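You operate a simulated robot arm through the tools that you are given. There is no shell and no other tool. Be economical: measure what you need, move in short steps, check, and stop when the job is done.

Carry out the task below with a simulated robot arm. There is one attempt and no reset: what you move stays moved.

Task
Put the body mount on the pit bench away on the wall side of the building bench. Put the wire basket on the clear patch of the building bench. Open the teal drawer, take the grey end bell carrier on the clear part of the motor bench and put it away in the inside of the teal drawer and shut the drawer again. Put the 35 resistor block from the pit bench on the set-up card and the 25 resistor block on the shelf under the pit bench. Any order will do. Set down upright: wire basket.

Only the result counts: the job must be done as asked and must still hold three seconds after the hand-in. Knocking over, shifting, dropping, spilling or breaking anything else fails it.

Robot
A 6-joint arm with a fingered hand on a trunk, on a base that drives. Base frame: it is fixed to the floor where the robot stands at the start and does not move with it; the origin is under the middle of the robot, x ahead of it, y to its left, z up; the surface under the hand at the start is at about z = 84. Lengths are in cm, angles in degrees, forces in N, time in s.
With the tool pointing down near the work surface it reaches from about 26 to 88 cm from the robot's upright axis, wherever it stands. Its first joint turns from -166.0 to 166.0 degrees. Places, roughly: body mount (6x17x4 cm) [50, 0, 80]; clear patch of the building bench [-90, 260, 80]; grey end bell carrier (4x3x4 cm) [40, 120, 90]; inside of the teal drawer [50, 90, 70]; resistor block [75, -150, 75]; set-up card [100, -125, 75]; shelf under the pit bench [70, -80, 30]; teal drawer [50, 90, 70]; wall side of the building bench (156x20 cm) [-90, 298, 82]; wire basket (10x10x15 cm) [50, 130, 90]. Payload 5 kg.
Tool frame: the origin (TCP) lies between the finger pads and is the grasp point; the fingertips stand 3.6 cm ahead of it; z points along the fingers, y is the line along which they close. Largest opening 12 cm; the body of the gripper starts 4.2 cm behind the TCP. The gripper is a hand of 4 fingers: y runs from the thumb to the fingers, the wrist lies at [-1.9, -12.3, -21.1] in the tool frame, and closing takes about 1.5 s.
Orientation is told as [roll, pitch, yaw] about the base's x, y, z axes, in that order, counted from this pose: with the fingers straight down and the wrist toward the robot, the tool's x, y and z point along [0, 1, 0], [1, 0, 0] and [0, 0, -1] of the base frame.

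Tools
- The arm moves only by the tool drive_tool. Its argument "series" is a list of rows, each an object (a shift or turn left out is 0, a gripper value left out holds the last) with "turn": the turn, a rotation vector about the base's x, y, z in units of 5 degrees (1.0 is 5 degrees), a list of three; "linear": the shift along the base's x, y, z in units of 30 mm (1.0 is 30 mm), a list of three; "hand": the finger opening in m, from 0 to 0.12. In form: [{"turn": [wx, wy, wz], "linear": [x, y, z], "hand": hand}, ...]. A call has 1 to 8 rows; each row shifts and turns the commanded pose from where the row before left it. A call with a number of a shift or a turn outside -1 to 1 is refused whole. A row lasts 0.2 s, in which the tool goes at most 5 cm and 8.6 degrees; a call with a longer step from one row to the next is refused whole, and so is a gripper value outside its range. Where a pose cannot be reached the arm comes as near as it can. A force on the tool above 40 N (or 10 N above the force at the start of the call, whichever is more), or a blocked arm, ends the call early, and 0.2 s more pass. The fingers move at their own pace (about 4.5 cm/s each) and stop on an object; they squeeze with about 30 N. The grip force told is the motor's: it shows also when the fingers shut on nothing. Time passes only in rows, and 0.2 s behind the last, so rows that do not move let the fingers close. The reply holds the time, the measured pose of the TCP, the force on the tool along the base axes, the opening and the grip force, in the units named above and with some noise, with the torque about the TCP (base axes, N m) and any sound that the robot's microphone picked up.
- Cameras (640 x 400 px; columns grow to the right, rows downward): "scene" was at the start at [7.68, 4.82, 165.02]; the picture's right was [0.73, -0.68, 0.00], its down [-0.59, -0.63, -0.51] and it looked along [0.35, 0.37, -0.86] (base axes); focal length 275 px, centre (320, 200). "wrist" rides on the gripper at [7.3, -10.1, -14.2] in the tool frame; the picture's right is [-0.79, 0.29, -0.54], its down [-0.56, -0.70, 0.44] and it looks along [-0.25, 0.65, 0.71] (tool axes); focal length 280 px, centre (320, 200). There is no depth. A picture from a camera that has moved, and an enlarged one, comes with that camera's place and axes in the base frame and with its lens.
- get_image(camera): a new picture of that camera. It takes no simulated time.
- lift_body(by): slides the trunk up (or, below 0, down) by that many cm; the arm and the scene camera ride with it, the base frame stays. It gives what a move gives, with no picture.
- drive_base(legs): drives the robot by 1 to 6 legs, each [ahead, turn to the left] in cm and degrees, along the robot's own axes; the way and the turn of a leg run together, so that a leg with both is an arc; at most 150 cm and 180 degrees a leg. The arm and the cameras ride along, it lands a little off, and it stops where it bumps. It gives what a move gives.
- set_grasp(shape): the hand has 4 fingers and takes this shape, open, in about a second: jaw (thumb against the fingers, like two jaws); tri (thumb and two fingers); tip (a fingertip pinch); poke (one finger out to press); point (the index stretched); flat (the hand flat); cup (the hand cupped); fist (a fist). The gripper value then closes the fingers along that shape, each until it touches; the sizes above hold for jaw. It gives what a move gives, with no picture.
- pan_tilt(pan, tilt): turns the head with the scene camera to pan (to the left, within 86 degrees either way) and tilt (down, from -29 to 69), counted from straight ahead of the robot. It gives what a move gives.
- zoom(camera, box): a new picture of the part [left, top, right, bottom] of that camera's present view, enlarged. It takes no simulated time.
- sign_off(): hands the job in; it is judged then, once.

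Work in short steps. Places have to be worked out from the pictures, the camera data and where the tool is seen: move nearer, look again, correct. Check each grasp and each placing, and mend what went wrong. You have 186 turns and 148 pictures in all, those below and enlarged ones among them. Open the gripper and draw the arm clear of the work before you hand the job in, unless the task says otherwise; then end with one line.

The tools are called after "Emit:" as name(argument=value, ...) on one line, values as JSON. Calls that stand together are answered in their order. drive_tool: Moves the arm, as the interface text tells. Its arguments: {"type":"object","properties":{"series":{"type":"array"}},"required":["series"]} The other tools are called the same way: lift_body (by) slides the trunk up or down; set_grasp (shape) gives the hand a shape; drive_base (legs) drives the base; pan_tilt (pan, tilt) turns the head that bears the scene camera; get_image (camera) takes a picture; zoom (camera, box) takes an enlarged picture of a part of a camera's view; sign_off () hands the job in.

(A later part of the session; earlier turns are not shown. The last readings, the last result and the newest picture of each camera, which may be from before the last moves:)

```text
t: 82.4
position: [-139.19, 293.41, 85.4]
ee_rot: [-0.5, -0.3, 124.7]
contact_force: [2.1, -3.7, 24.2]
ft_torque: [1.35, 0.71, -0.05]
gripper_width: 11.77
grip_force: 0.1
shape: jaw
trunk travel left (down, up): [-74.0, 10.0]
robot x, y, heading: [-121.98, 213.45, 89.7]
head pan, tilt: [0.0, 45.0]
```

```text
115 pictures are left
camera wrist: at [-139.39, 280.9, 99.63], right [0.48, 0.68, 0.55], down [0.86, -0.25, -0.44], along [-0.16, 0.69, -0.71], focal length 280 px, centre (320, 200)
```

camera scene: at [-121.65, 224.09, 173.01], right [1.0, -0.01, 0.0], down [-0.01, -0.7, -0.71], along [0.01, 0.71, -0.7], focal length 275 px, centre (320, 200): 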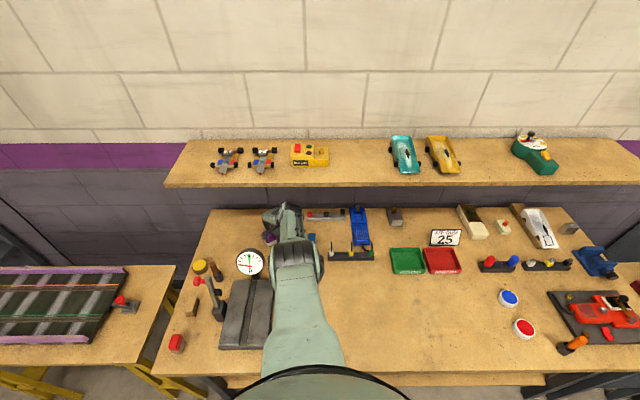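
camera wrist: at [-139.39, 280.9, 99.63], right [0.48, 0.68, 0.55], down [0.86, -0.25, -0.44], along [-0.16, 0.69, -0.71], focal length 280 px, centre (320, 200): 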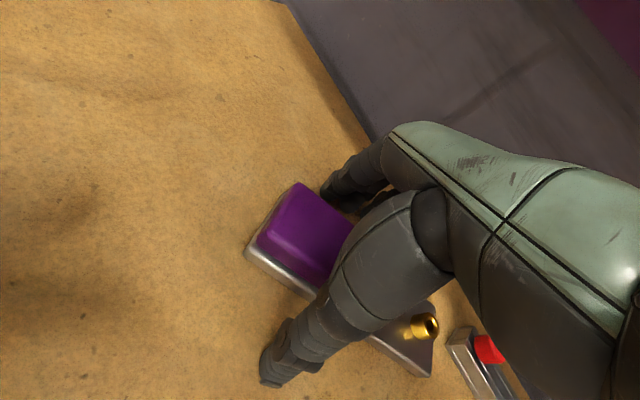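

Released cleanly. I'll lift 5 cm, then retreat diagonally to the right, away from the dial and out from under the shelf.

Emit:
lift_body(by=6)

Emit:
get_image(camera="wrist")

Emit:
drive_tool(series=[{"linear": [0.75, -0.6, 0.1]}, {"linear": [0.75, -0.6, 0.1]}, {"linear": [0.75, -0.6, 0.2]}, {"linear": [0.75, -0.6, 0.2]}, {"linear": [0.75, -0.6, 0.3]}, {"linear": [0.75, -0.6, 0.3]}, {"linear": [0.5, -1, 0.3]}, {"linear": [0.2, -1, 0.3]}])

Emit:
get_image(camera="scene")

```text
t: 83.4
position: [-139.33, 293.63, 91.13]
ee_rot: [-0.4, -0.1, 124.7]
contact_force: [-0.2, 0.2, 0.0]
ft_torque: [-0.02, 0.01, -0.02]
gripper_width: 11.97
grip_force: 0.0
shape: jaw
trunk travel left (down, up): [-80.0, 4.0]
robot x, y, heading: [-121.89, 213.97, 89.5]
head pan, tilt: [0.0, 45.0]
```

```text
114 pictures are left
camera wrist: at [-139.53, 281.21, 105.32], right [0.48, 0.68, 0.55], down [0.86, -0.25, -0.44], along [-0.16, 0.68, -0.71], focal length 280 px, centre (320, 200)
```

wrist: 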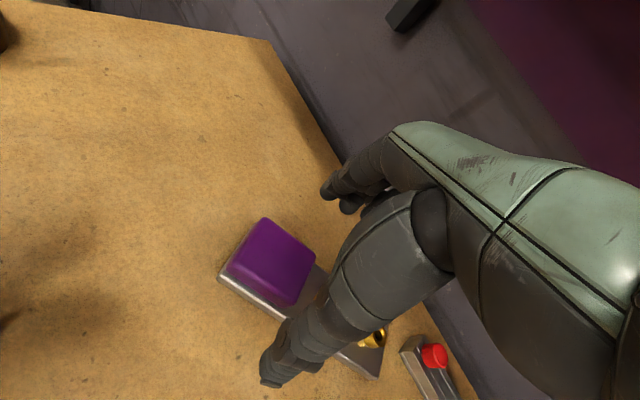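

```text
t: 85.2
position: [-123.69, 276.69, 96.64]
ee_rot: [-0.5, -0.2, 124.7]
contact_force: [0.5, 0.2, -0.6]
ft_torque: [0.02, 0.04, -0.03]
gripper_width: 11.99
grip_force: 0.0
shape: jaw
trunk travel left (down, up): [-80.0, 4.0]
robot x, y, heading: [-121.83, 213.79, 89.5]
head pan, tilt: [0.0, 45.0]
```

```text
113 pictures are left
camera scene: at [-121.71, 224.55, 178.92], right [1.0, -0.01, 0.0], down [-0.01, -0.71, -0.71], along [0.01, 0.71, -0.71], focal length 275 px, centre (320, 200)
```

scene: 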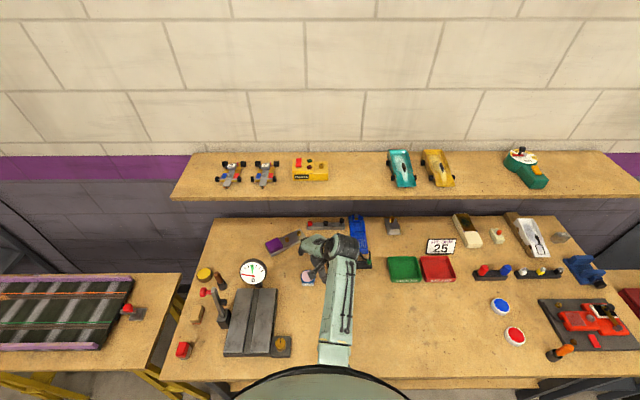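

The mount sits at about (-136.5, 294) and everything else is undisturbed. I'll retract the arm and unwind its yaw before driving to the motor bench.

Emit:
drive_tool(series=[{"linear": [0, -1, 0.4], "turn": [0, 0, -1]}, {"linear": [0, -1, 0.4], "turn": [0, 0, -1]}, {"linear": [0, -1, 0.3], "turn": [0, 0, -1]}, {"linear": [0, -1, 0.3], "turn": [0, 0, -1]}, {"linear": [0, -1, 0.3], "turn": [0, 0, -1]}, {"linear": [0, -1, 0.3], "turn": [0, 0, -1]}, {"linear": [0, -1, 0.3], "turn": [0, 0, -1]}, {"linear": [0, -0.5, 0]}])

Emit:
drive_base(legs=[[-40, 0], [0, -125], [117, 0], [0, 35]])

Emit:
get_image(camera="scene")

```text
t: 87.2
position: [-123.77, 257.91, 105.4]
ee_rot: [-0.3, -3.6, 89.4]
contact_force: [0.7, -0.2, 0.1]
ft_torque: [-0.02, 0.0, -0.02]
gripper_width: 12.01
grip_force: 0.0
shape: jaw
trunk travel left (down, up): [-80.0, 4.0]
robot x, y, heading: [-121.92, 213.44, 89.6]
head pan, tilt: [0.0, 45.0]
stopped in row 8: the arm was blocked; the commanded pose is now the measured one
```

```text
t: 104.1
position: [18.05, 112.11, 105.48]
ee_rot: [-0.4, -3.5, 1.7]
contact_force: [1.0, 0.9, 0.1]
ft_torque: [-0.03, -0.03, 0.04]
gripper_width: 11.99
grip_force: 0.0
shape: jaw
trunk travel left (down, up): [-80.0, 4.0]
robot x, y, heading: [-26.23, 108.53, 1.7]
head pan, tilt: [0.0, 45.0]
```

```text
112 pictures are left
camera scene: at [-13.93, 108.87, 178.84], right [0.03, -1.0, 0.0], down [-0.71, -0.02, -0.7], along [0.7, 0.02, -0.71], focal length 275 px, centre (320, 200)
```

scene: 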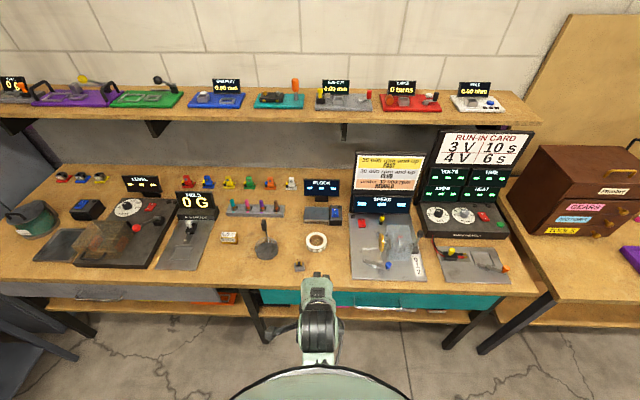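

I'll zoom in on the basket, the carrier and the drawer.

Emit:
zoom(camera="scene", box=[210, 200, 350, 290])

Emit:
zoom(camera="scene", box=[240, 260, 520, 340])

```text
4.44 times, centred on (280, 245) of scene
camera zoom: at [-13.93, 108.87, 178.84], right [0.03, -1.0, 0.0], down [-0.71, -0.02, -0.7], along [0.7, 0.02, -0.71], focal length 1223 px, centre (498, 0)
```

zoom: 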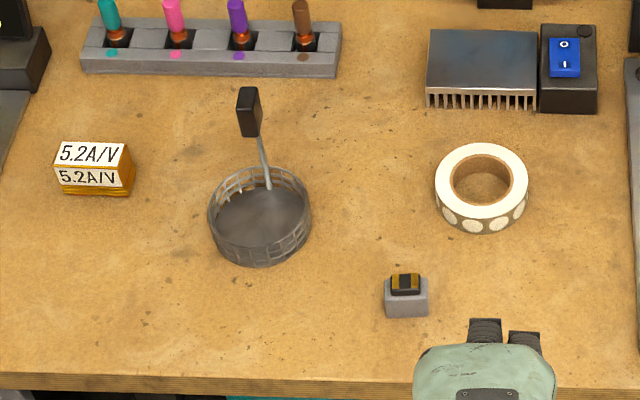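

```text
2.29 times, centred on (380, 300) of scene
camera zoom: at [-13.93, 108.87, 178.84], right [0.03, -1.0, 0.0], down [-0.71, -0.02, -0.7], along [0.7, 0.02, -0.71], focal length 629 px, centre (183, -29)
```

zoom: 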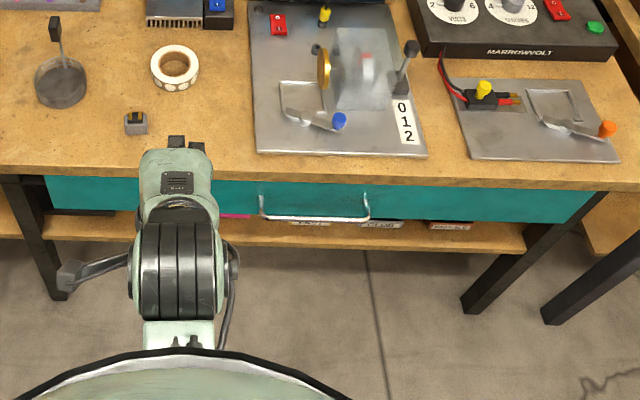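

Located: basket handle at (52.5, 132), carrier at (41.5, 118.4), drawer handle at about (31.5, 88, 75). I'll start with the drawer: back up, then pitch the hand forward to grip the bar.

Emit:
drive_base(legs=[[-16, -1.7]])

Emit:
drive_tool(series=[{"linear": [0.4, -0.8, -0.3], "turn": [0, -1, 0]}, {"linear": [0.4, -0.8, -0.3], "turn": [0, -1, 0]}, {"linear": [0.4, -0.8, -0.3], "turn": [0, -1, 0]}, {"linear": [0.4, -0.8, -0.3], "turn": [0, -1, 0]}, {"linear": [0.4, -0.8, -0.3], "turn": [0, -1, 0]}, {"linear": [0.4, -0.8, -0.3], "turn": [0, -1, 0]}, {"linear": [0.4, -0.8, -0.3], "turn": [0, -1, 0]}, {"linear": [0.4, -0.8, -0.3], "turn": [0, -1, 0]}])

```text
t: 105.6
position: [2.35, 110.44, 105.38]
ee_rot: [-0.4, -3.6, -0.1]
contact_force: [-0.6, 0.0, 0.8]
ft_torque: [0.01, 0.0, -0.02]
gripper_width: 12.02
grip_force: 0.0
shape: jaw
trunk travel left (down, up): [-80.0, 4.0]
robot x, y, heading: [-42.2, 108.57, -0.1]
head pan, tilt: [0.0, 45.0]
```

```text
t: 107.4
position: [11.61, 90.94, 98.35]
ee_rot: [0.0, -43.7, -0.4]
contact_force: [1.3, -1.1, -0.2]
ft_torque: [0.03, 0.03, 0.03]
gripper_width: 11.98
grip_force: 0.0
shape: jaw
trunk travel left (down, up): [-80.0, 4.0]
robot x, y, heading: [-41.84, 108.08, -0.3]
head pan, tilt: [0.0, 45.0]
```

Pitching on to about -75° and lowering the trunk, then I'll look.

Emit:
drive_tool(series=[{"linear": [0.1, -0.1, -0.3], "turn": [0, -1, 0]}, {"linear": [0.1, -0.1, -0.3], "turn": [0, -1, 0]}, {"linear": [0.1, -0.1, -0.3], "turn": [0, -1, 0]}, {"linear": [0.1, 0, -0.3], "turn": [0, -1, 0]}, {"linear": [0, 0, -0.3], "turn": [0, -1, 0]}, {"linear": [0, 0, -0.3], "turn": [0, -1, 0]}])

Emit:
lift_body(by=-10)

Emit:
get_image(camera="wrist")

Emit:
pan_tilt(pan=-15, tilt=50)

Emit:
get_image(camera="scene")

```text
t: 108.8
position: [12.6, 90.25, 92.96]
ee_rot: [0.0, -73.9, -0.4]
contact_force: [0.4, -0.6, -0.3]
ft_torque: [0.01, -0.01, 0.02]
gripper_width: 11.99
grip_force: 0.0
shape: jaw
trunk travel left (down, up): [-80.0, 4.0]
robot x, y, heading: [-41.75, 108.17, -0.1]
head pan, tilt: [0.0, 45.0]
```

```text
t: 110.1
position: [12.62, 90.33, 83.12]
ee_rot: [0.1, -73.9, -0.4]
contact_force: [0.2, 0.4, -0.4]
ft_torque: [0.0, 0.02, 0.02]
gripper_width: 12.0
grip_force: 0.0
shape: jaw
trunk travel left (down, up): [-70.0, 14.0]
robot x, y, heading: [-41.87, 108.71, -0.1]
head pan, tilt: [0.0, 45.0]
```

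```text
109 pictures are left
camera wrist: at [-3.79, 97.78, 77.35], right [-0.45, -0.79, 0.43], down [0.23, -0.56, -0.8], along [0.87, -0.26, 0.43], focal length 280 px, centre (320, 200)
```

wrist: 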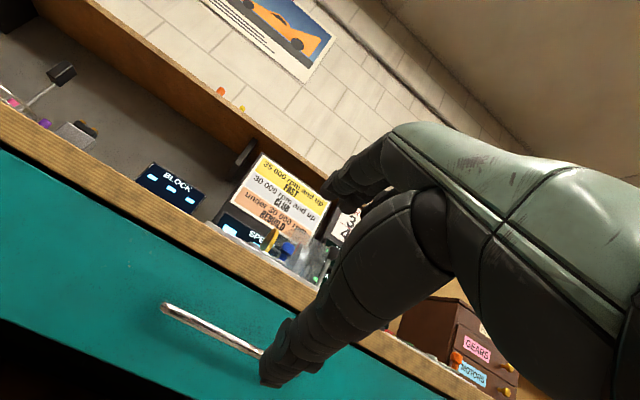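

```text
t: 110.9
position: [12.67, 90.45, 83.14]
ee_rot: [0.1, -73.9, -0.5]
contact_force: [-0.1, 0.3, -0.4]
ft_torque: [-0.04, -0.02, 0.01]
gripper_width: 12.01
grip_force: 0.0
shape: jaw
trunk travel left (down, up): [-70.0, 14.0]
robot x, y, heading: [-42.13, 108.62, 0.1]
head pan, tilt: [-15.0, 50.0]
```

```text
108 pictures are left
camera scene: at [-31.36, 106.19, 168.22], right [-0.26, -0.97, 0.0], down [-0.74, 0.2, -0.64], along [0.62, -0.17, -0.77], focal length 275 px, centre (320, 200)
```

scene: 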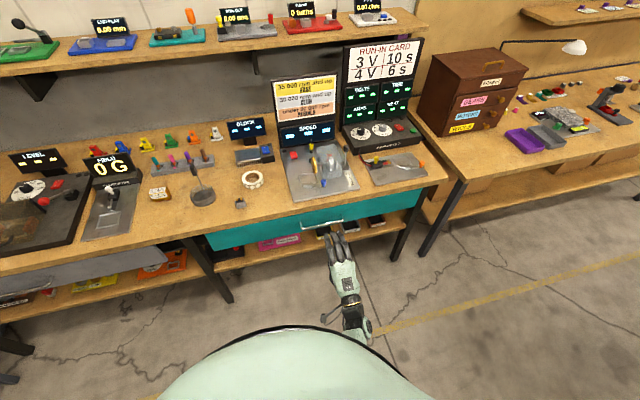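

The bar is at about (31.3, 88, 74). I'll lower to z≈74.5 with the hand at 6 cm, then move in.

Emit:
drive_tool(series=[{"linear": [0, -0.2, -0.8], "turn": [0, -0.5, 0], "hand": 0.06}, {"linear": [0, -0.2, -0.7], "turn": [0, -0.5, 0], "hand": 0.06}, {"linear": [0.2, -0.2, -0.7], "turn": [0, -0.5, 0], "hand": 0.06}, {"linear": [0.5, 0, -0.6], "hand": 0.06}, {"linear": [0.9, 0, 0], "hand": 0.06}, {"linear": [0.9, 0, 0], "hand": 0.06}, {"linear": [0.9, 0, 0], "hand": 0.06}])

Emit:
get_image(camera="wrist")

Emit:
zoom(camera="scene", box=[240, 180, 440, 320])

```text
t: 112.5
position: [18.39, 90.63, 85.55]
ee_rot: [-0.1, -81.5, -0.3]
contact_force: [0.4, -0.5, 0.2]
ft_torque: [-0.01, 0.05, -0.03]
gripper_width: 6.01
grip_force: 0.0
shape: jaw
out of reach, approached as far as the arm can: row 2, 3, 4, 5, 6, 7
trunk travel left (down, up): [-70.0, 14.0]
robot x, y, heading: [-42.14, 108.42, -0.4]
head pan, tilt: [-15.0, 50.0]
```

```text
107 pictures are left
camera wrist: at [2.97, 98.0, 77.63], right [-0.5, -0.79, 0.37], down [0.33, -0.56, -0.76], along [0.8, -0.26, 0.54], focal length 280 px, centre (320, 200)
```

wrist: 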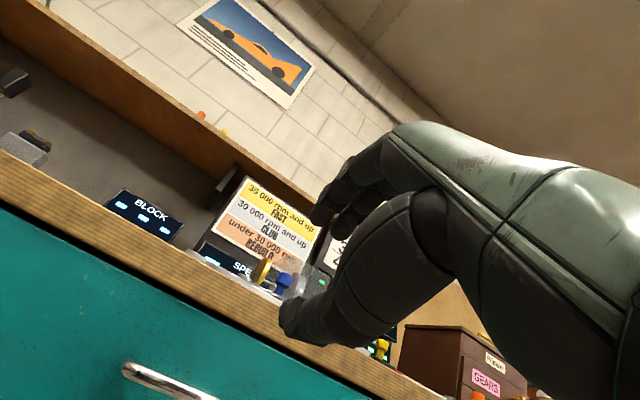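

```text
2.86 times, centred on (340, 250) of scene
camera zoom: at [-31.61, 106.43, 168.24], right [-0.26, -0.97, 0.0], down [-0.74, 0.2, -0.64], along [0.62, -0.17, -0.76], focal length 786 px, centre (263, 57)
```

zoom: 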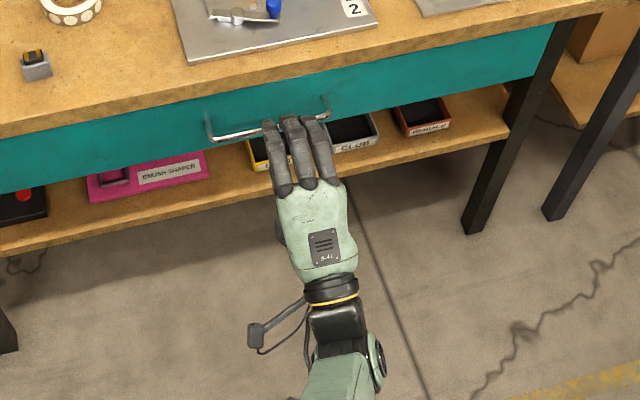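

Arm reach limits it here, so I'll lower the trunk 11 cm instead.

Emit:
lift_body(by=-11)

Emit:
drive_tool(series=[{"linear": [0.5, -0.3, 0]}, {"linear": [0.5, -0.3, 0]}, {"linear": [0.5, 0, 0]}])

Emit:
get_image(camera="wrist")

Emit:
zoom(camera="scene", box=[240, 140, 440, 280])

```text
t: 113.9
position: [18.51, 90.44, 74.26]
ee_rot: [0.5, -81.5, -0.9]
contact_force: [1.4, 0.0, 0.4]
ft_torque: [-0.01, -0.01, 0.01]
gripper_width: 6.02
grip_force: 0.1
shape: jaw
trunk travel left (down, up): [-59.0, 25.0]
robot x, y, heading: [-41.77, 108.29, -0.3]
head pan, tilt: [-15.0, 50.0]
```

```text
t: 114.7
position: [21.58, 89.45, 75.92]
ee_rot: [0.7, -81.4, -1.0]
contact_force: [0.4, 0.5, -0.6]
ft_torque: [-0.01, 0.01, 0.03]
gripper_width: 6.02
grip_force: 0.0
shape: jaw
out of reach, approached as far as the arm can: row 1, 2, 3
trunk travel left (down, up): [-59.0, 25.0]
robot x, y, heading: [-41.83, 108.69, -0.2]
head pan, tilt: [-15.0, 50.0]
```

```text
105 pictures are left
camera wrist: at [6.19, 96.7, 68.16], right [-0.5, -0.79, 0.36], down [0.33, -0.56, -0.76], along [0.8, -0.26, 0.54], focal length 280 px, centre (320, 200)
```

wrist: 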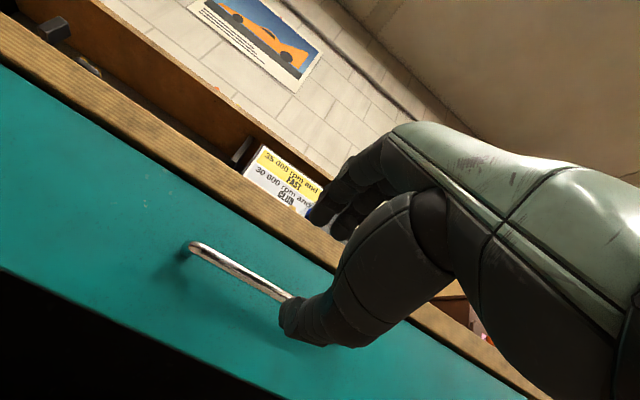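

```text
2.86 times, centred on (340, 210) of scene
camera zoom: at [-31.33, 106.2, 157.22], right [-0.26, -0.97, 0.0], down [-0.74, 0.2, -0.64], along [0.62, -0.17, -0.77], focal length 786 px, centre (263, 171)
```

zoom: 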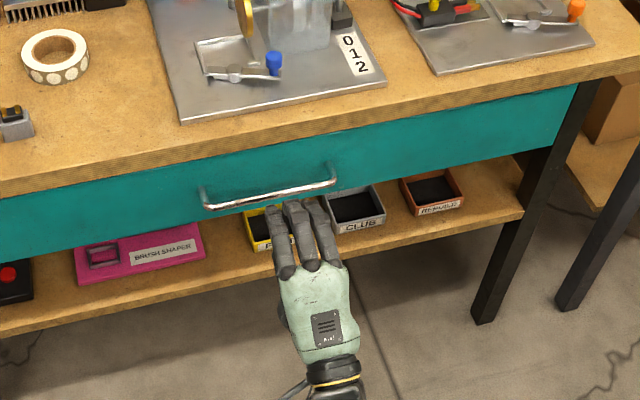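

The bar is confirmed at z≈74, x≈31. I'll lower 1.6 cm and drive the base forward 8 cm to bring the bar between the fingers.

Emit:
lift_body(by=-1.6)

Emit:
drive_base(legs=[[7.5, 0]])

Emit:
get_image(camera="wrist")

Emit:
zoom(camera="scene", box=[240, 140, 440, 280])

```text
t: 115.3
position: [21.55, 89.2, 74.34]
ee_rot: [0.7, -81.4, -1.0]
contact_force: [0.1, 0.0, -0.5]
ft_torque: [0.02, 0.01, 0.0]
gripper_width: 6.01
grip_force: 0.0
shape: jaw
trunk travel left (down, up): [-57.4, 26.6]
robot x, y, heading: [-41.93, 108.28, -0.0]
head pan, tilt: [-15.0, 50.0]
```

```text
t: 116.4
position: [29.11, 89.41, 74.27]
ee_rot: [0.8, -81.4, -1.0]
contact_force: [0.7, -0.1, -0.7]
ft_torque: [0.0, -0.03, 0.01]
gripper_width: 5.98
grip_force: 0.1
shape: jaw
trunk travel left (down, up): [-57.4, 26.6]
robot x, y, heading: [-34.48, 108.13, -0.1]
head pan, tilt: [-15.0, 50.0]
```

```text
103 pictures are left
camera wrist: at [13.66, 96.75, 66.49], right [-0.5, -0.79, 0.37], down [0.33, -0.56, -0.76], along [0.8, -0.26, 0.54], focal length 280 px, centre (320, 200)
```

wrist: 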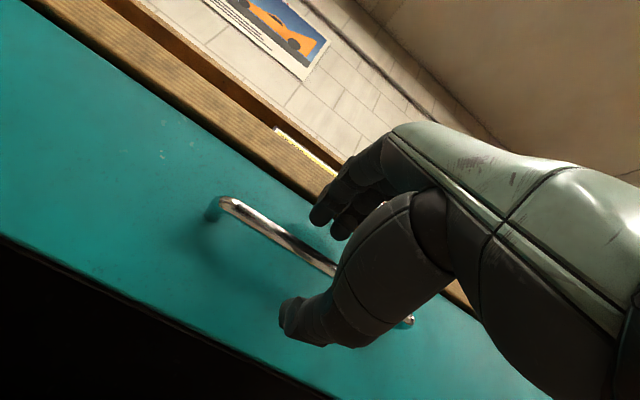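

```text
2.86 times, centred on (340, 210) of scene
camera zoom: at [-23.76, 106.18, 155.61], right [-0.26, -0.97, 0.0], down [-0.74, 0.2, -0.64], along [0.62, -0.17, -0.77], focal length 786 px, centre (263, 171)
```

zoom: 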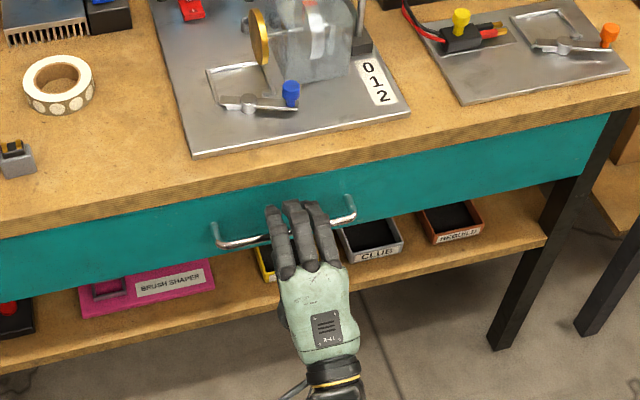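

The bar is between the thumb (below) and fingers (above). I'll close the hand.

Emit:
drive_tool(series=[{"hand": 0.0}, {"hand": 0.0}, {"hand": 0.0}, {"hand": 0.0}, {"hand": 0.0}, {"hand": 0.0}])

Emit:
get_image(camera="wrist")

```text
t: 117.8
position: [29.01, 89.35, 74.25]
ee_rot: [0.8, -81.4, -1.0]
contact_force: [1.3, 0.0, -0.1]
ft_torque: [-0.13, -0.04, 0.0]
gripper_width: 0.71
grip_force: 30.2
shape: jaw
trunk travel left (down, up): [-57.4, 26.6]
robot x, y, heading: [-34.59, 108.71, -0.2]
head pan, tilt: [-15.0, 50.0]
```

```text
101 pictures are left
camera wrist: at [13.62, 96.74, 66.54], right [-0.5, -0.79, 0.36], down [0.33, -0.56, -0.76], along [0.8, -0.26, 0.54], focal length 280 px, centre (320, 200)
```

wrist: 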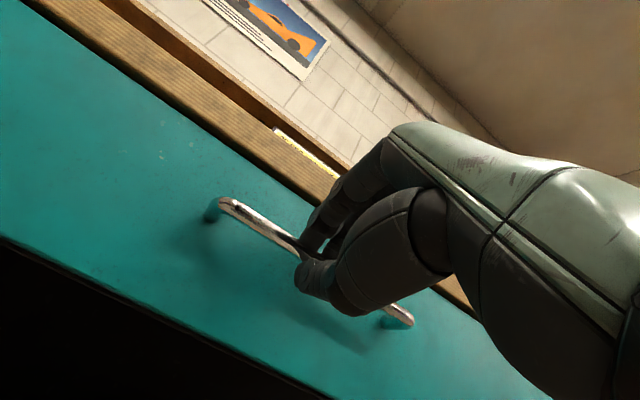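

The bar is gripped (0.7 cm at 30 N). I'll pull by backing the base slowly.

Emit:
drive_base(legs=[[-6, 0]])

Emit:
drive_base(legs=[[-11, 0]])

Emit:
get_image(camera="scene")

```text
t: 118.8
position: [22.95, 89.32, 74.39]
ee_rot: [0.9, -81.4, -1.3]
contact_force: [-0.9, -2.1, -2.6]
ft_torque: [-0.11, 0.05, -0.09]
gripper_width: 0.67
grip_force: 30.2
shape: jaw
trunk travel left (down, up): [-57.4, 26.6]
robot x, y, heading: [-40.92, 108.35, 0.0]
head pan, tilt: [-15.0, 50.0]
```

```text
t: 120.0
position: [12.08, 89.34, 74.3]
ee_rot: [0.8, -81.4, -1.3]
contact_force: [-0.5, -0.4, -0.7]
ft_torque: [-0.15, 0.04, -0.04]
gripper_width: 0.71
grip_force: 30.1
shape: jaw
trunk travel left (down, up): [-57.4, 26.6]
robot x, y, heading: [-51.49, 108.42, -0.2]
head pan, tilt: [-15.0, 50.0]
```

```text
100 pictures are left
camera scene: at [-40.97, 106.19, 155.62], right [-0.26, -0.97, 0.0], down [-0.74, 0.2, -0.64], along [0.62, -0.17, -0.77], focal length 275 px, centre (320, 200)
```

scene: 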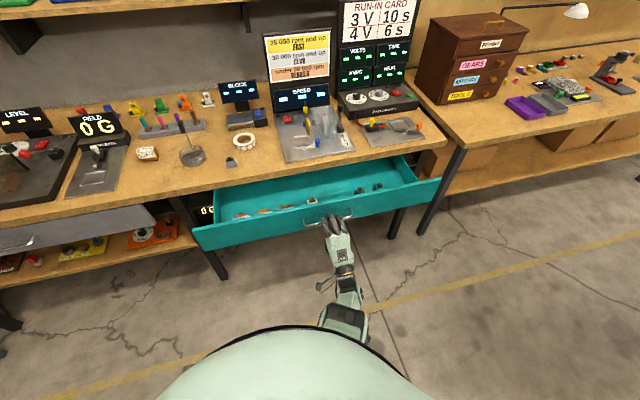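

The drawer opened 17 cm. I'll look inside and release the bar.

Emit:
zoom(camera="scene", box=[190, 150, 440, 260])

Emit:
drive_tool(series=[{"hand": 0.05}, {"hand": 0.06}, {"hand": 0.06}, {"hand": 0.06}])

Emit:
drive_base(legs=[[-10, 0]])

Emit:
lift_body(by=26)

Emit:
get_image(camera="scene")

```text
2.56 times, centred on (315, 205) of scene
camera zoom: at [-40.97, 106.19, 155.62], right [-0.26, -0.97, 0.0], down [-0.74, 0.2, -0.64], along [0.62, -0.17, -0.77], focal length 704 px, centre (333, 187)
```

zoom: 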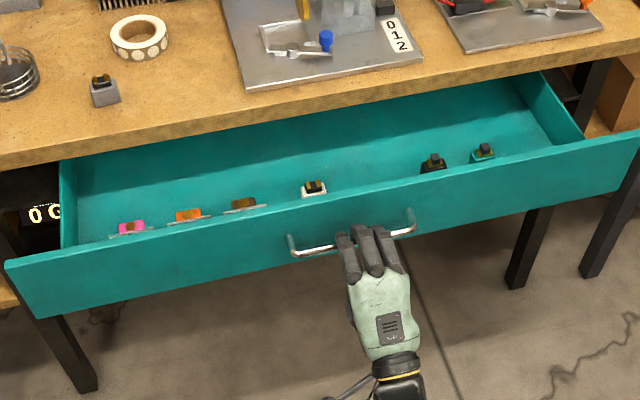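

```text
t: 121.0
position: [11.98, 89.32, 74.39]
ee_rot: [0.8, -81.4, -1.3]
contact_force: [0.1, 0.5, -0.5]
ft_torque: [0.03, 0.0, 0.01]
gripper_width: 5.93
grip_force: 0.1
shape: jaw
trunk travel left (down, up): [-57.4, 26.6]
robot x, y, heading: [-51.56, 108.33, 0.2]
head pan, tilt: [-15.0, 50.0]
```

```text
t: 122.2
position: [1.95, 89.46, 74.42]
ee_rot: [0.8, -81.4, -0.9]
contact_force: [-0.2, -0.1, -0.3]
ft_torque: [0.01, -0.01, -0.02]
gripper_width: 5.96
grip_force: 0.1
shape: jaw
trunk travel left (down, up): [-57.4, 26.6]
robot x, y, heading: [-61.73, 108.13, 0.4]
head pan, tilt: [-15.0, 50.0]
```

```text
t: 124.9
position: [2.0, 89.5, 100.37]
ee_rot: [0.8, -81.2, -1.0]
contact_force: [-0.4, 0.6, -1.0]
ft_torque: [-0.04, -0.01, -0.01]
gripper_width: 5.94
grip_force: 0.1
shape: jaw
trunk travel left (down, up): [-83.4, 0.6]
robot x, y, heading: [-61.62, 108.19, 0.0]
head pan, tilt: [-15.0, 50.0]
```

```text
98 pictures are left
camera scene: at [-51.05, 106.21, 181.61], right [-0.26, -0.97, 0.0], down [-0.74, 0.2, -0.64], along [0.62, -0.17, -0.77], focal length 275 px, centre (320, 200)
```

scene: 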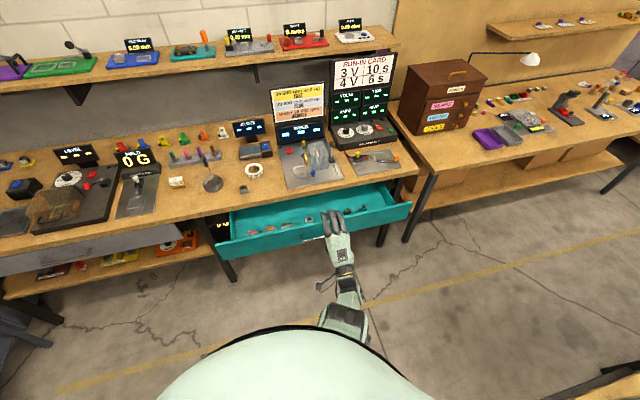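

Zooming into the open drawer to locate its contents.

Emit:
zoom(camera="scene", box=[205, 165, 425, 265])

```text
2.91 times, centred on (315, 215) of scene
camera zoom: at [-51.05, 106.21, 181.61], right [-0.26, -0.97, 0.0], down [-0.74, 0.2, -0.64], along [0.62, -0.17, -0.77], focal length 800 px, centre (334, 156)
```

zoom: 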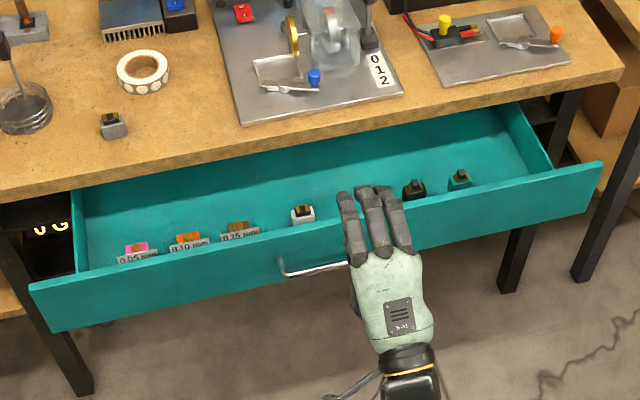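

Contents sit in a row at x≈26, with a free gap near (26, 81). I'll restore the hand to pointing down, and then drive forward to x≈-35.

Emit:
drive_tool(series=[{"turn": [0, 1, 0]}, {"turn": [0, 1, 0]}, {"turn": [0, 1, 0]}, {"turn": [0, 1, 0]}, {"turn": [0, 1, 0]}, {"turn": [0, 1, 0]}, {"turn": [0, 1, 0]}, {"turn": [0, 1, 0]}])

Emit:
drive_tool(series=[{"turn": [0, 1, 0]}, {"turn": [0, 1, 0]}, {"turn": [0, 1, 0]}, {"turn": [0, 1, 0]}, {"turn": [0, 1, 0]}, {"turn": [0, 1, 0]}, {"turn": [0, 1, 0]}, {"turn": [0, 1, 0]}])

Emit:
drive_base(legs=[[26, 0]])

Emit:
pan_tilt(pan=0, tilt=50)

Emit:
get_image(camera="scene")

```text
t: 126.7
position: [2.02, 89.56, 100.31]
ee_rot: [0.0, -41.4, -0.3]
contact_force: [-0.6, -0.1, 0.0]
ft_torque: [0.0, 0.03, 0.0]
gripper_width: 6.0
grip_force: 0.1
shape: jaw
trunk travel left (down, up): [-83.4, 0.6]
robot x, y, heading: [-61.95, 108.49, 0.0]
head pan, tilt: [-15.0, 50.0]
```

```text
t: 128.5
position: [1.96, 89.49, 100.2]
ee_rot: [-0.2, -1.2, -0.2]
contact_force: [-0.1, 0.1, -0.2]
ft_torque: [0.01, 0.0, 0.01]
gripper_width: 5.99
grip_force: 0.1
shape: jaw
trunk travel left (down, up): [-83.4, 0.6]
robot x, y, heading: [-61.68, 108.26, 0.2]
head pan, tilt: [-15.0, 50.0]
```

```text
t: 130.5
position: [27.92, 89.89, 100.34]
ee_rot: [-0.3, -1.5, 0.0]
contact_force: [0.0, -0.2, -0.5]
ft_torque: [-0.03, -0.01, -0.02]
gripper_width: 6.0
grip_force: 0.1
shape: jaw
trunk travel left (down, up): [-83.4, 0.6]
robot x, y, heading: [-35.82, 108.35, 0.2]
head pan, tilt: [-15.0, 50.0]
```

```text
t: 131.3
position: [28.14, 89.89, 100.22]
ee_rot: [-0.2, -1.2, 0.0]
contact_force: [0.3, -0.6, 0.3]
ft_torque: [0.02, 0.03, 0.01]
gripper_width: 5.98
grip_force: 0.0
shape: jaw
trunk travel left (down, up): [-83.4, 0.6]
robot x, y, heading: [-35.49, 108.46, 0.4]
head pan, tilt: [0.0, 50.0]
```

```text
96 pictures are left
camera scene: at [-24.75, 108.32, 181.61], right [0.0, -1.0, 0.0], down [-0.77, 0.0, -0.64], along [0.64, 0.0, -0.77], focal length 275 px, centre (320, 200)
```

scene: 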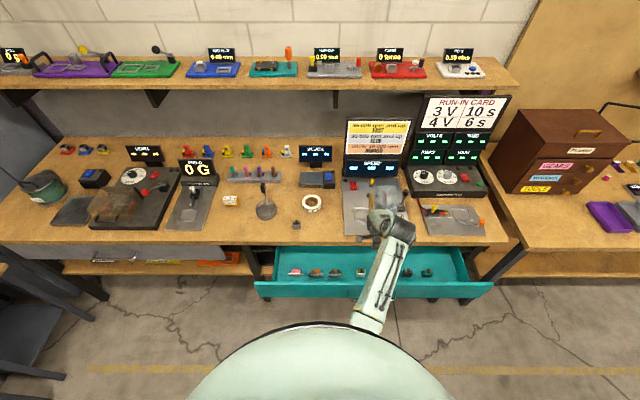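

Carrier at (41.2, 118.7), drawer gap at (26, 81). Moving above the carrier.

Emit:
drive_tool(series=[{"linear": [0.2, 0.96, 0], "hand": 0.08}, {"linear": [0.3, 0.96, 0]}, {"linear": [0.4, 0.96, 0]}, {"linear": [0.5, 0.96, 0]}, {"linear": [0.5, 0.96, 0]}, {"linear": [0.5, 0.96, 0]}, {"linear": [0.5, 0.96, 0]}, {"linear": [0.5, 0.96, 0]}])

Emit:
drive_tool(series=[{"linear": [0.5, 0.96, 0]}, {"linear": [0.5, 0.96, -0.6]}, {"linear": [0, 0, -0.7]}, {"linear": [0, 0, -0.7]}])

Emit:
get_image(camera="wrist")

Emit:
zoom(camera="scene", box=[230, 170, 370, 260])

```text
t: 133.1
position: [38.13, 112.99, 100.19]
ee_rot: [-0.3, -1.3, 0.1]
contact_force: [0.2, -0.2, 0.4]
ft_torque: [0.0, 0.01, -0.01]
gripper_width: 7.99
grip_force: 0.2
shape: jaw
trunk travel left (down, up): [-83.4, 0.6]
robot x, y, heading: [-35.55, 108.47, 0.5]
head pan, tilt: [0.0, 50.0]
```

```text
t: 134.1
position: [41.24, 118.53, 94.28]
ee_rot: [-0.2, -1.4, 0.0]
contact_force: [0.5, 0.4, 1.0]
ft_torque: [-0.01, 0.02, 0.03]
gripper_width: 7.97
grip_force: 0.1
shape: jaw
trunk travel left (down, up): [-83.4, 0.6]
robot x, y, heading: [-35.61, 108.42, 0.2]
head pan, tilt: [0.0, 50.0]
```

```text
95 pictures are left
camera wrist: at [30.79, 125.96, 108.33], right [0.28, -0.79, 0.55], down [-0.69, -0.56, -0.46], along [0.67, -0.25, -0.7], focal length 280 px, centre (320, 200)
```

wrist: 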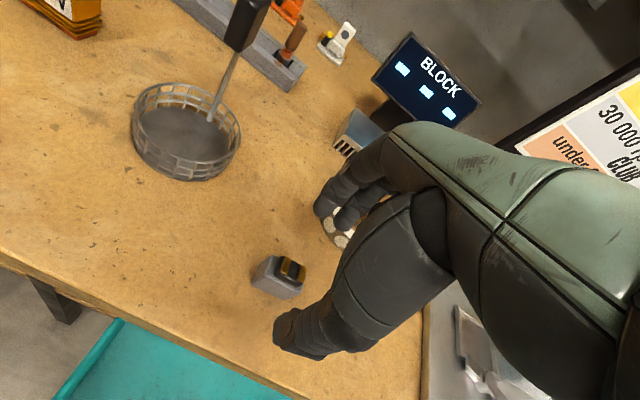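

```text
4.44 times, centred on (300, 215) of scene
camera zoom: at [-24.77, 108.38, 181.62], right [0.01, -1.0, 0.0], down [-0.77, 0.0, -0.64], along [0.64, 0.0, -0.77], focal length 1223 px, centre (409, 133)
```

zoom: 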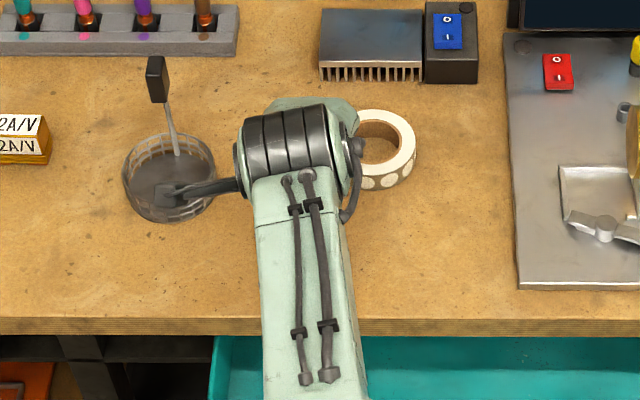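

Carrier measured again at (41.5, 118.9). I'll descend to TCP z≈88 and close.

Emit:
drive_tool(series=[{"linear": [0.1, 0.1, -0.7]}, {"linear": [0, 0, -0.7]}, {"linear": [0, 0, -0.6]}])

Emit:
drive_tool(series=[{"hand": 0.01}, {"hand": 0.01}, {"hand": 0.01}, {"hand": 0.01}, {"hand": 0.01}, {"hand": 0.01}])

Emit:
get_image(camera="wrist")

```text
t: 134.9
position: [41.54, 118.97, 88.16]
ee_rot: [-0.2, -1.3, 0.1]
contact_force: [0.4, -0.2, 0.5]
ft_torque: [0.0, -0.02, 0.01]
gripper_width: 7.97
grip_force: 0.1
shape: jaw
trunk travel left (down, up): [-83.4, 0.6]
robot x, y, heading: [-35.84, 108.34, 0.2]
head pan, tilt: [0.0, 50.0]
```

```text
t: 136.3
position: [41.39, 118.99, 88.06]
ee_rot: [-0.2, -1.3, 0.0]
contact_force: [-0.2, 0.7, 0.2]
ft_torque: [-0.02, 0.01, -0.02]
gripper_width: 1.73
grip_force: 30.2
shape: jaw
trunk travel left (down, up): [-83.4, 0.6]
robot x, y, heading: [-35.64, 107.73, 0.2]
head pan, tilt: [0.0, 50.0]
```

```text
93 pictures are left
camera wrist: at [31.12, 126.34, 102.11], right [0.28, -0.79, 0.55], down [-0.69, -0.56, -0.46], along [0.67, -0.25, -0.7], focal length 280 px, centre (320, 200)
```

wrist: 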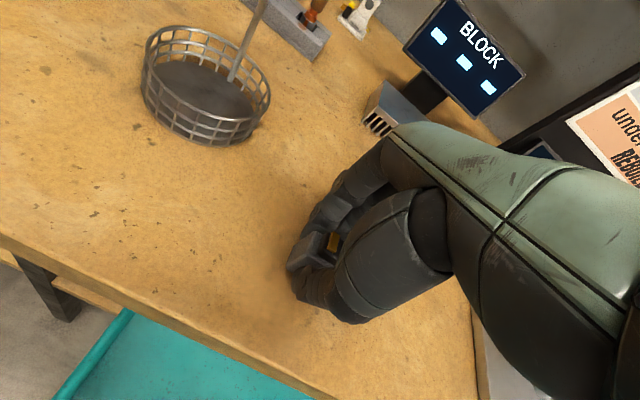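

The carrier is gripped. I'll lift and check it came along.

Emit:
drive_tool(series=[{"linear": [0, 0, 0.5]}, {"linear": [0, 0, 1]}, {"linear": [0, 0, 1]}, {"linear": [0, 0, 1]}, {"linear": [-0.3, -0.8, 0.4]}, {"linear": [-0.5, -1, 0]}, {"linear": [-0.5, -1, 0]}, {"linear": [-0.5, -1, 0]}])

Emit:
get_image(camera="wrist")

```text
t: 138.1
position: [35.94, 107.35, 100.04]
ee_rot: [-0.2, -1.3, 0.1]
contact_force: [-0.6, -0.4, -0.4]
ft_torque: [0.01, -0.04, -0.01]
gripper_width: 1.72
grip_force: 29.8
shape: jaw
trunk travel left (down, up): [-83.4, 0.6]
robot x, y, heading: [-35.91, 108.56, 0.1]
head pan, tilt: [0.0, 50.0]
```

```text
92 pictures are left
camera wrist: at [25.62, 114.64, 114.07], right [0.28, -0.79, 0.55], down [-0.69, -0.56, -0.46], along [0.67, -0.25, -0.7], focal length 280 px, centre (320, 200)
```

wrist: 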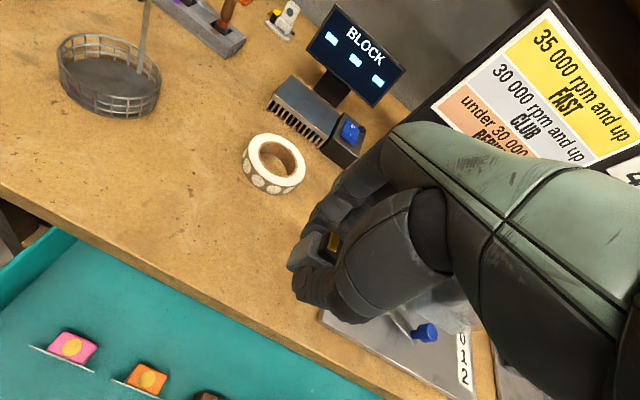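

The carrier is held. I'll move over the drawer gap at (26, 81).

Emit:
drive_tool(series=[{"linear": [-0.6, -1, 0]}, {"linear": [-0.6, -1, 0]}, {"linear": [-0.6, -1, 0]}, {"linear": [-0.6, -1, 0]}, {"linear": [-0.6, -1, 0]}, {"linear": [-0.3, -1, 0]}, {"linear": [0, -1, 0]}, {"linear": [0, -1, 0]}])

Emit:
drive_tool(series=[{"linear": [0, -0.7, -0.8]}, {"linear": [0, 0, -1]}, {"linear": [0, 0, -1]}, {"linear": [0, 0, -1]}])

Emit:
get_image(camera="wrist")

Emit:
zoom(camera="scene", box=[240, 190, 520, 320])

```text
t: 139.9
position: [26.29, 83.32, 100.01]
ee_rot: [-0.1, -1.4, 0.1]
contact_force: [-0.1, -0.4, -1.0]
ft_torque: [0.02, 0.02, -0.01]
gripper_width: 1.71
grip_force: 30.4
shape: jaw
trunk travel left (down, up): [-83.4, 0.6]
robot x, y, heading: [-35.3, 108.46, 0.2]
head pan, tilt: [0.0, 50.0]
```

```text
t: 140.9
position: [26.45, 81.33, 88.58]
ee_rot: [-0.2, -1.3, 0.0]
contact_force: [-0.2, 0.2, 0.4]
ft_torque: [0.01, 0.02, 0.01]
gripper_width: 1.73
grip_force: 29.9
shape: jaw
trunk travel left (down, up): [-83.4, 0.6]
robot x, y, heading: [-35.53, 108.45, 0.2]
head pan, tilt: [0.0, 50.0]
```

```text
91 pictures are left
camera wrist: at [16.01, 88.66, 102.58], right [0.28, -0.79, 0.55], down [-0.69, -0.56, -0.46], along [0.67, -0.25, -0.7], focal length 280 px, centre (320, 200)
```

wrist: 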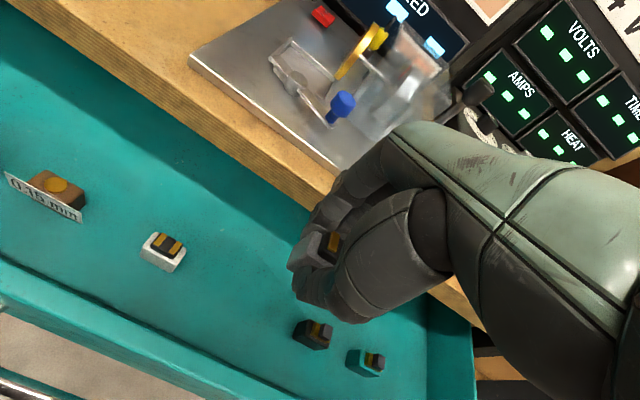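

```text
2.29 times, centred on (380, 255) of scene
camera zoom: at [-24.74, 108.18, 181.62], right [0.01, -1.0, 0.0], down [-0.77, 0.0, -0.64], along [0.64, 0.0, -0.77], focal length 629 px, centre (183, 74)
```

zoom: 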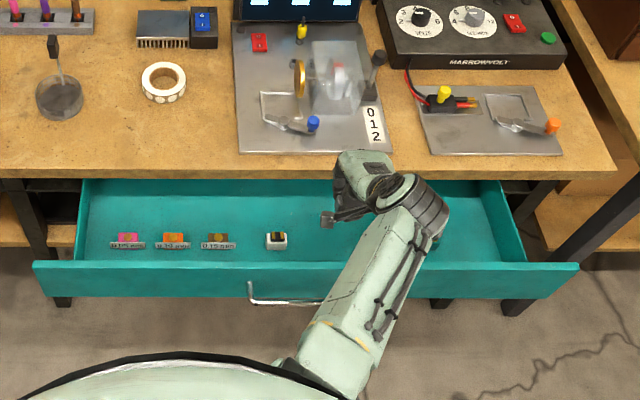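

The gap is confirmed (white at y=91, black at y=72). I'll shift back 1.5 cm from the bench edge and descend until it touches the drawer floor.

Emit:
drive_tool(series=[{"linear": [-0.5, 0.05, -0.7]}, {"linear": [0, 0, -0.8]}, {"linear": [0, 0, -0.8]}, {"linear": [0, 0, -0.8]}, {"linear": [0, 0, -0.4]}])

Emit:
drive_tool(series=[{"linear": [0, 0, -0.2]}, {"linear": [0, 0, -0.2]}, {"linear": [0, 0, -0.2]}, {"linear": [0, 0, -0.2]}, {"linear": [0, 0, -0.2]}, {"linear": [0, 0, -0.2]}])

Emit:
get_image(camera="wrist")

```text
t: 142.1
position: [24.81, 81.47, 77.94]
ee_rot: [-0.3, -1.1, 0.0]
contact_force: [-0.2, -0.3, 0.4]
ft_torque: [0.01, 0.02, -0.04]
gripper_width: 1.76
grip_force: 30.7
shape: jaw
trunk travel left (down, up): [-83.4, 0.6]
robot x, y, heading: [-35.59, 108.31, 0.3]
head pan, tilt: [0.0, 50.0]
```

```text
t: 143.5
position: [24.26, 81.72, 77.36]
ee_rot: [-0.2, -1.3, 0.0]
contact_force: [0.5, -0.4, 0.2]
ft_torque: [-0.02, 0.08, 0.03]
gripper_width: 1.71
grip_force: 30.0
shape: jaw
out of reach, approached as far as the arm can: row 1, 2, 4, 5, 6
trunk travel left (down, up): [-83.4, 0.6]
robot x, y, heading: [-35.29, 108.78, 0.2]
head pan, tilt: [0.0, 50.0]
```

```text
89 pictures are left
camera wrist: at [13.87, 89.02, 91.4], right [0.28, -0.79, 0.55], down [-0.69, -0.56, -0.46], along [0.67, -0.25, -0.7], focal length 280 px, centre (320, 200)
```

wrist: 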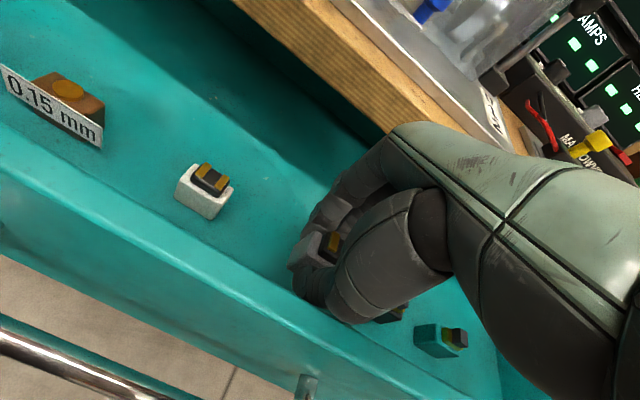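

The arm's lower limit is reached, so I'll use the trunk to go down further.

Emit:
lift_body(by=-2.5)

Emit:
lift_body(by=-1)

Emit:
get_image(camera="wrist")

```text
t: 144.2
position: [24.3, 81.57, 74.81]
ee_rot: [-0.2, -1.4, 0.1]
contact_force: [-0.4, 0.5, -1.8]
ft_torque: [0.01, 0.01, -0.01]
gripper_width: 1.71
grip_force: 29.9
shape: jaw
trunk travel left (down, up): [-80.9, 3.1]
robot x, y, heading: [-35.63, 108.47, 0.5]
head pan, tilt: [0.0, 50.0]
```

```text
t: 144.8
position: [24.23, 81.72, 73.89]
ee_rot: [-0.3, -1.3, 0.0]
contact_force: [-0.4, 0.0, -0.8]
ft_torque: [0.0, 0.0, 0.01]
gripper_width: 1.69
grip_force: 29.6
shape: jaw
trunk travel left (down, up): [-79.9, 4.1]
robot x, y, heading: [-35.62, 108.35, 0.3]
head pan, tilt: [0.0, 50.0]
```

```text
88 pictures are left
camera wrist: at [13.87, 89.01, 87.9], right [0.28, -0.79, 0.55], down [-0.69, -0.56, -0.46], along [0.67, -0.25, -0.7], focal length 280 px, centre (320, 200)
```

wrist: 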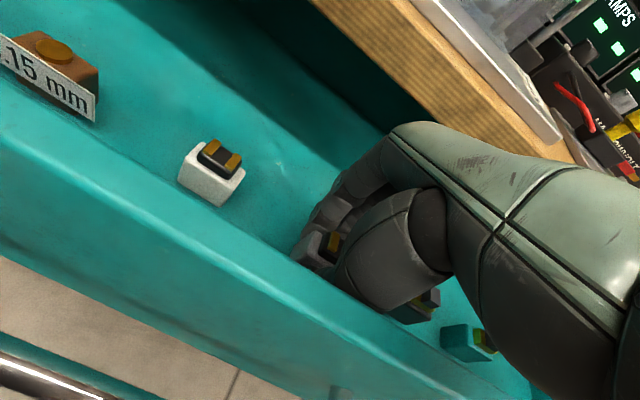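

Still no contact; continuing down in small steps.

Emit:
lift_body(by=-0.8)

Emit:
lift_body(by=-0.6)

Emit:
lift_body(by=-0.5)

```text
t: 145.3
position: [24.22, 81.78, 72.95]
ee_rot: [-0.2, -1.3, 0.1]
contact_force: [-0.5, 0.0, -0.1]
ft_torque: [-0.02, 0.0, -0.02]
gripper_width: 1.72
grip_force: 29.5
shape: jaw
trunk travel left (down, up): [-79.1, 4.9]
robot x, y, heading: [-35.67, 108.72, 0.5]
head pan, tilt: [0.0, 50.0]
```

```text
t: 145.9
position: [24.24, 81.59, 72.41]
ee_rot: [-0.2, -1.3, 0.0]
contact_force: [1.6, 1.1, -1.0]
ft_torque: [-0.01, 0.04, 0.03]
gripper_width: 1.72
grip_force: 30.1
shape: jaw
trunk travel left (down, up): [-78.5, 5.5]
robot x, y, heading: [-35.75, 108.56, 0.3]
head pan, tilt: [0.0, 50.0]
```

```text
t: 146.4
position: [24.27, 81.6, 72.27]
ee_rot: [-0.2, -1.4, -0.1]
contact_force: [0.3, 2.9, 16.1]
ft_torque: [0.05, 0.16, 0.0]
gripper_width: 1.79
grip_force: 30.0
shape: jaw
trunk travel left (down, up): [-78.0, 6.0]
robot x, y, heading: [-35.73, 108.35, 0.2]
head pan, tilt: [0.0, 50.0]
```

Touched the floor at TCP z≈72.3 (16 N). I'll open partly, then raise.

Emit:
drive_tool(series=[{"hand": 0.03}, {"hand": 0.045}, {"hand": 0.05}, {"hand": 0.05}])

Emit:
lift_body(by=6)

Emit:
get_image(camera="wrist")

```text
t: 147.4
position: [24.2, 81.77, 72.04]
ee_rot: [-0.2, -1.4, -0.1]
contact_force: [-1.0, 0.3, 11.5]
ft_torque: [0.05, 0.49, 0.02]
gripper_width: 5.0
grip_force: 0.1
shape: jaw
trunk travel left (down, up): [-78.0, 6.0]
robot x, y, heading: [-35.67, 108.41, 0.2]
head pan, tilt: [0.0, 50.0]
```

```text
t: 148.4
position: [24.34, 81.63, 77.88]
ee_rot: [-0.2, -1.4, 0.0]
contact_force: [-0.8, 0.6, 0.4]
ft_torque: [-0.01, -0.01, -0.02]
gripper_width: 5.01
grip_force: 0.2
shape: jaw
trunk travel left (down, up): [-84.0, 0.0]
robot x, y, heading: [-35.68, 108.36, 0.4]
head pan, tilt: [0.0, 50.0]
```

```text
87 pictures are left
camera wrist: at [13.88, 89.01, 91.94], right [0.28, -0.79, 0.55], down [-0.69, -0.56, -0.46], along [0.67, -0.25, -0.7], focal length 280 px, centre (320, 200)
```

wrist: 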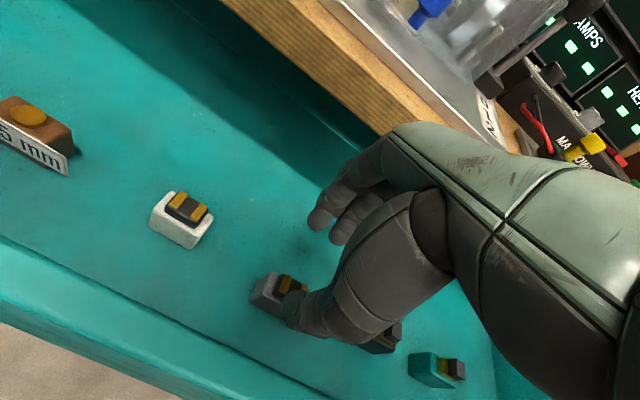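

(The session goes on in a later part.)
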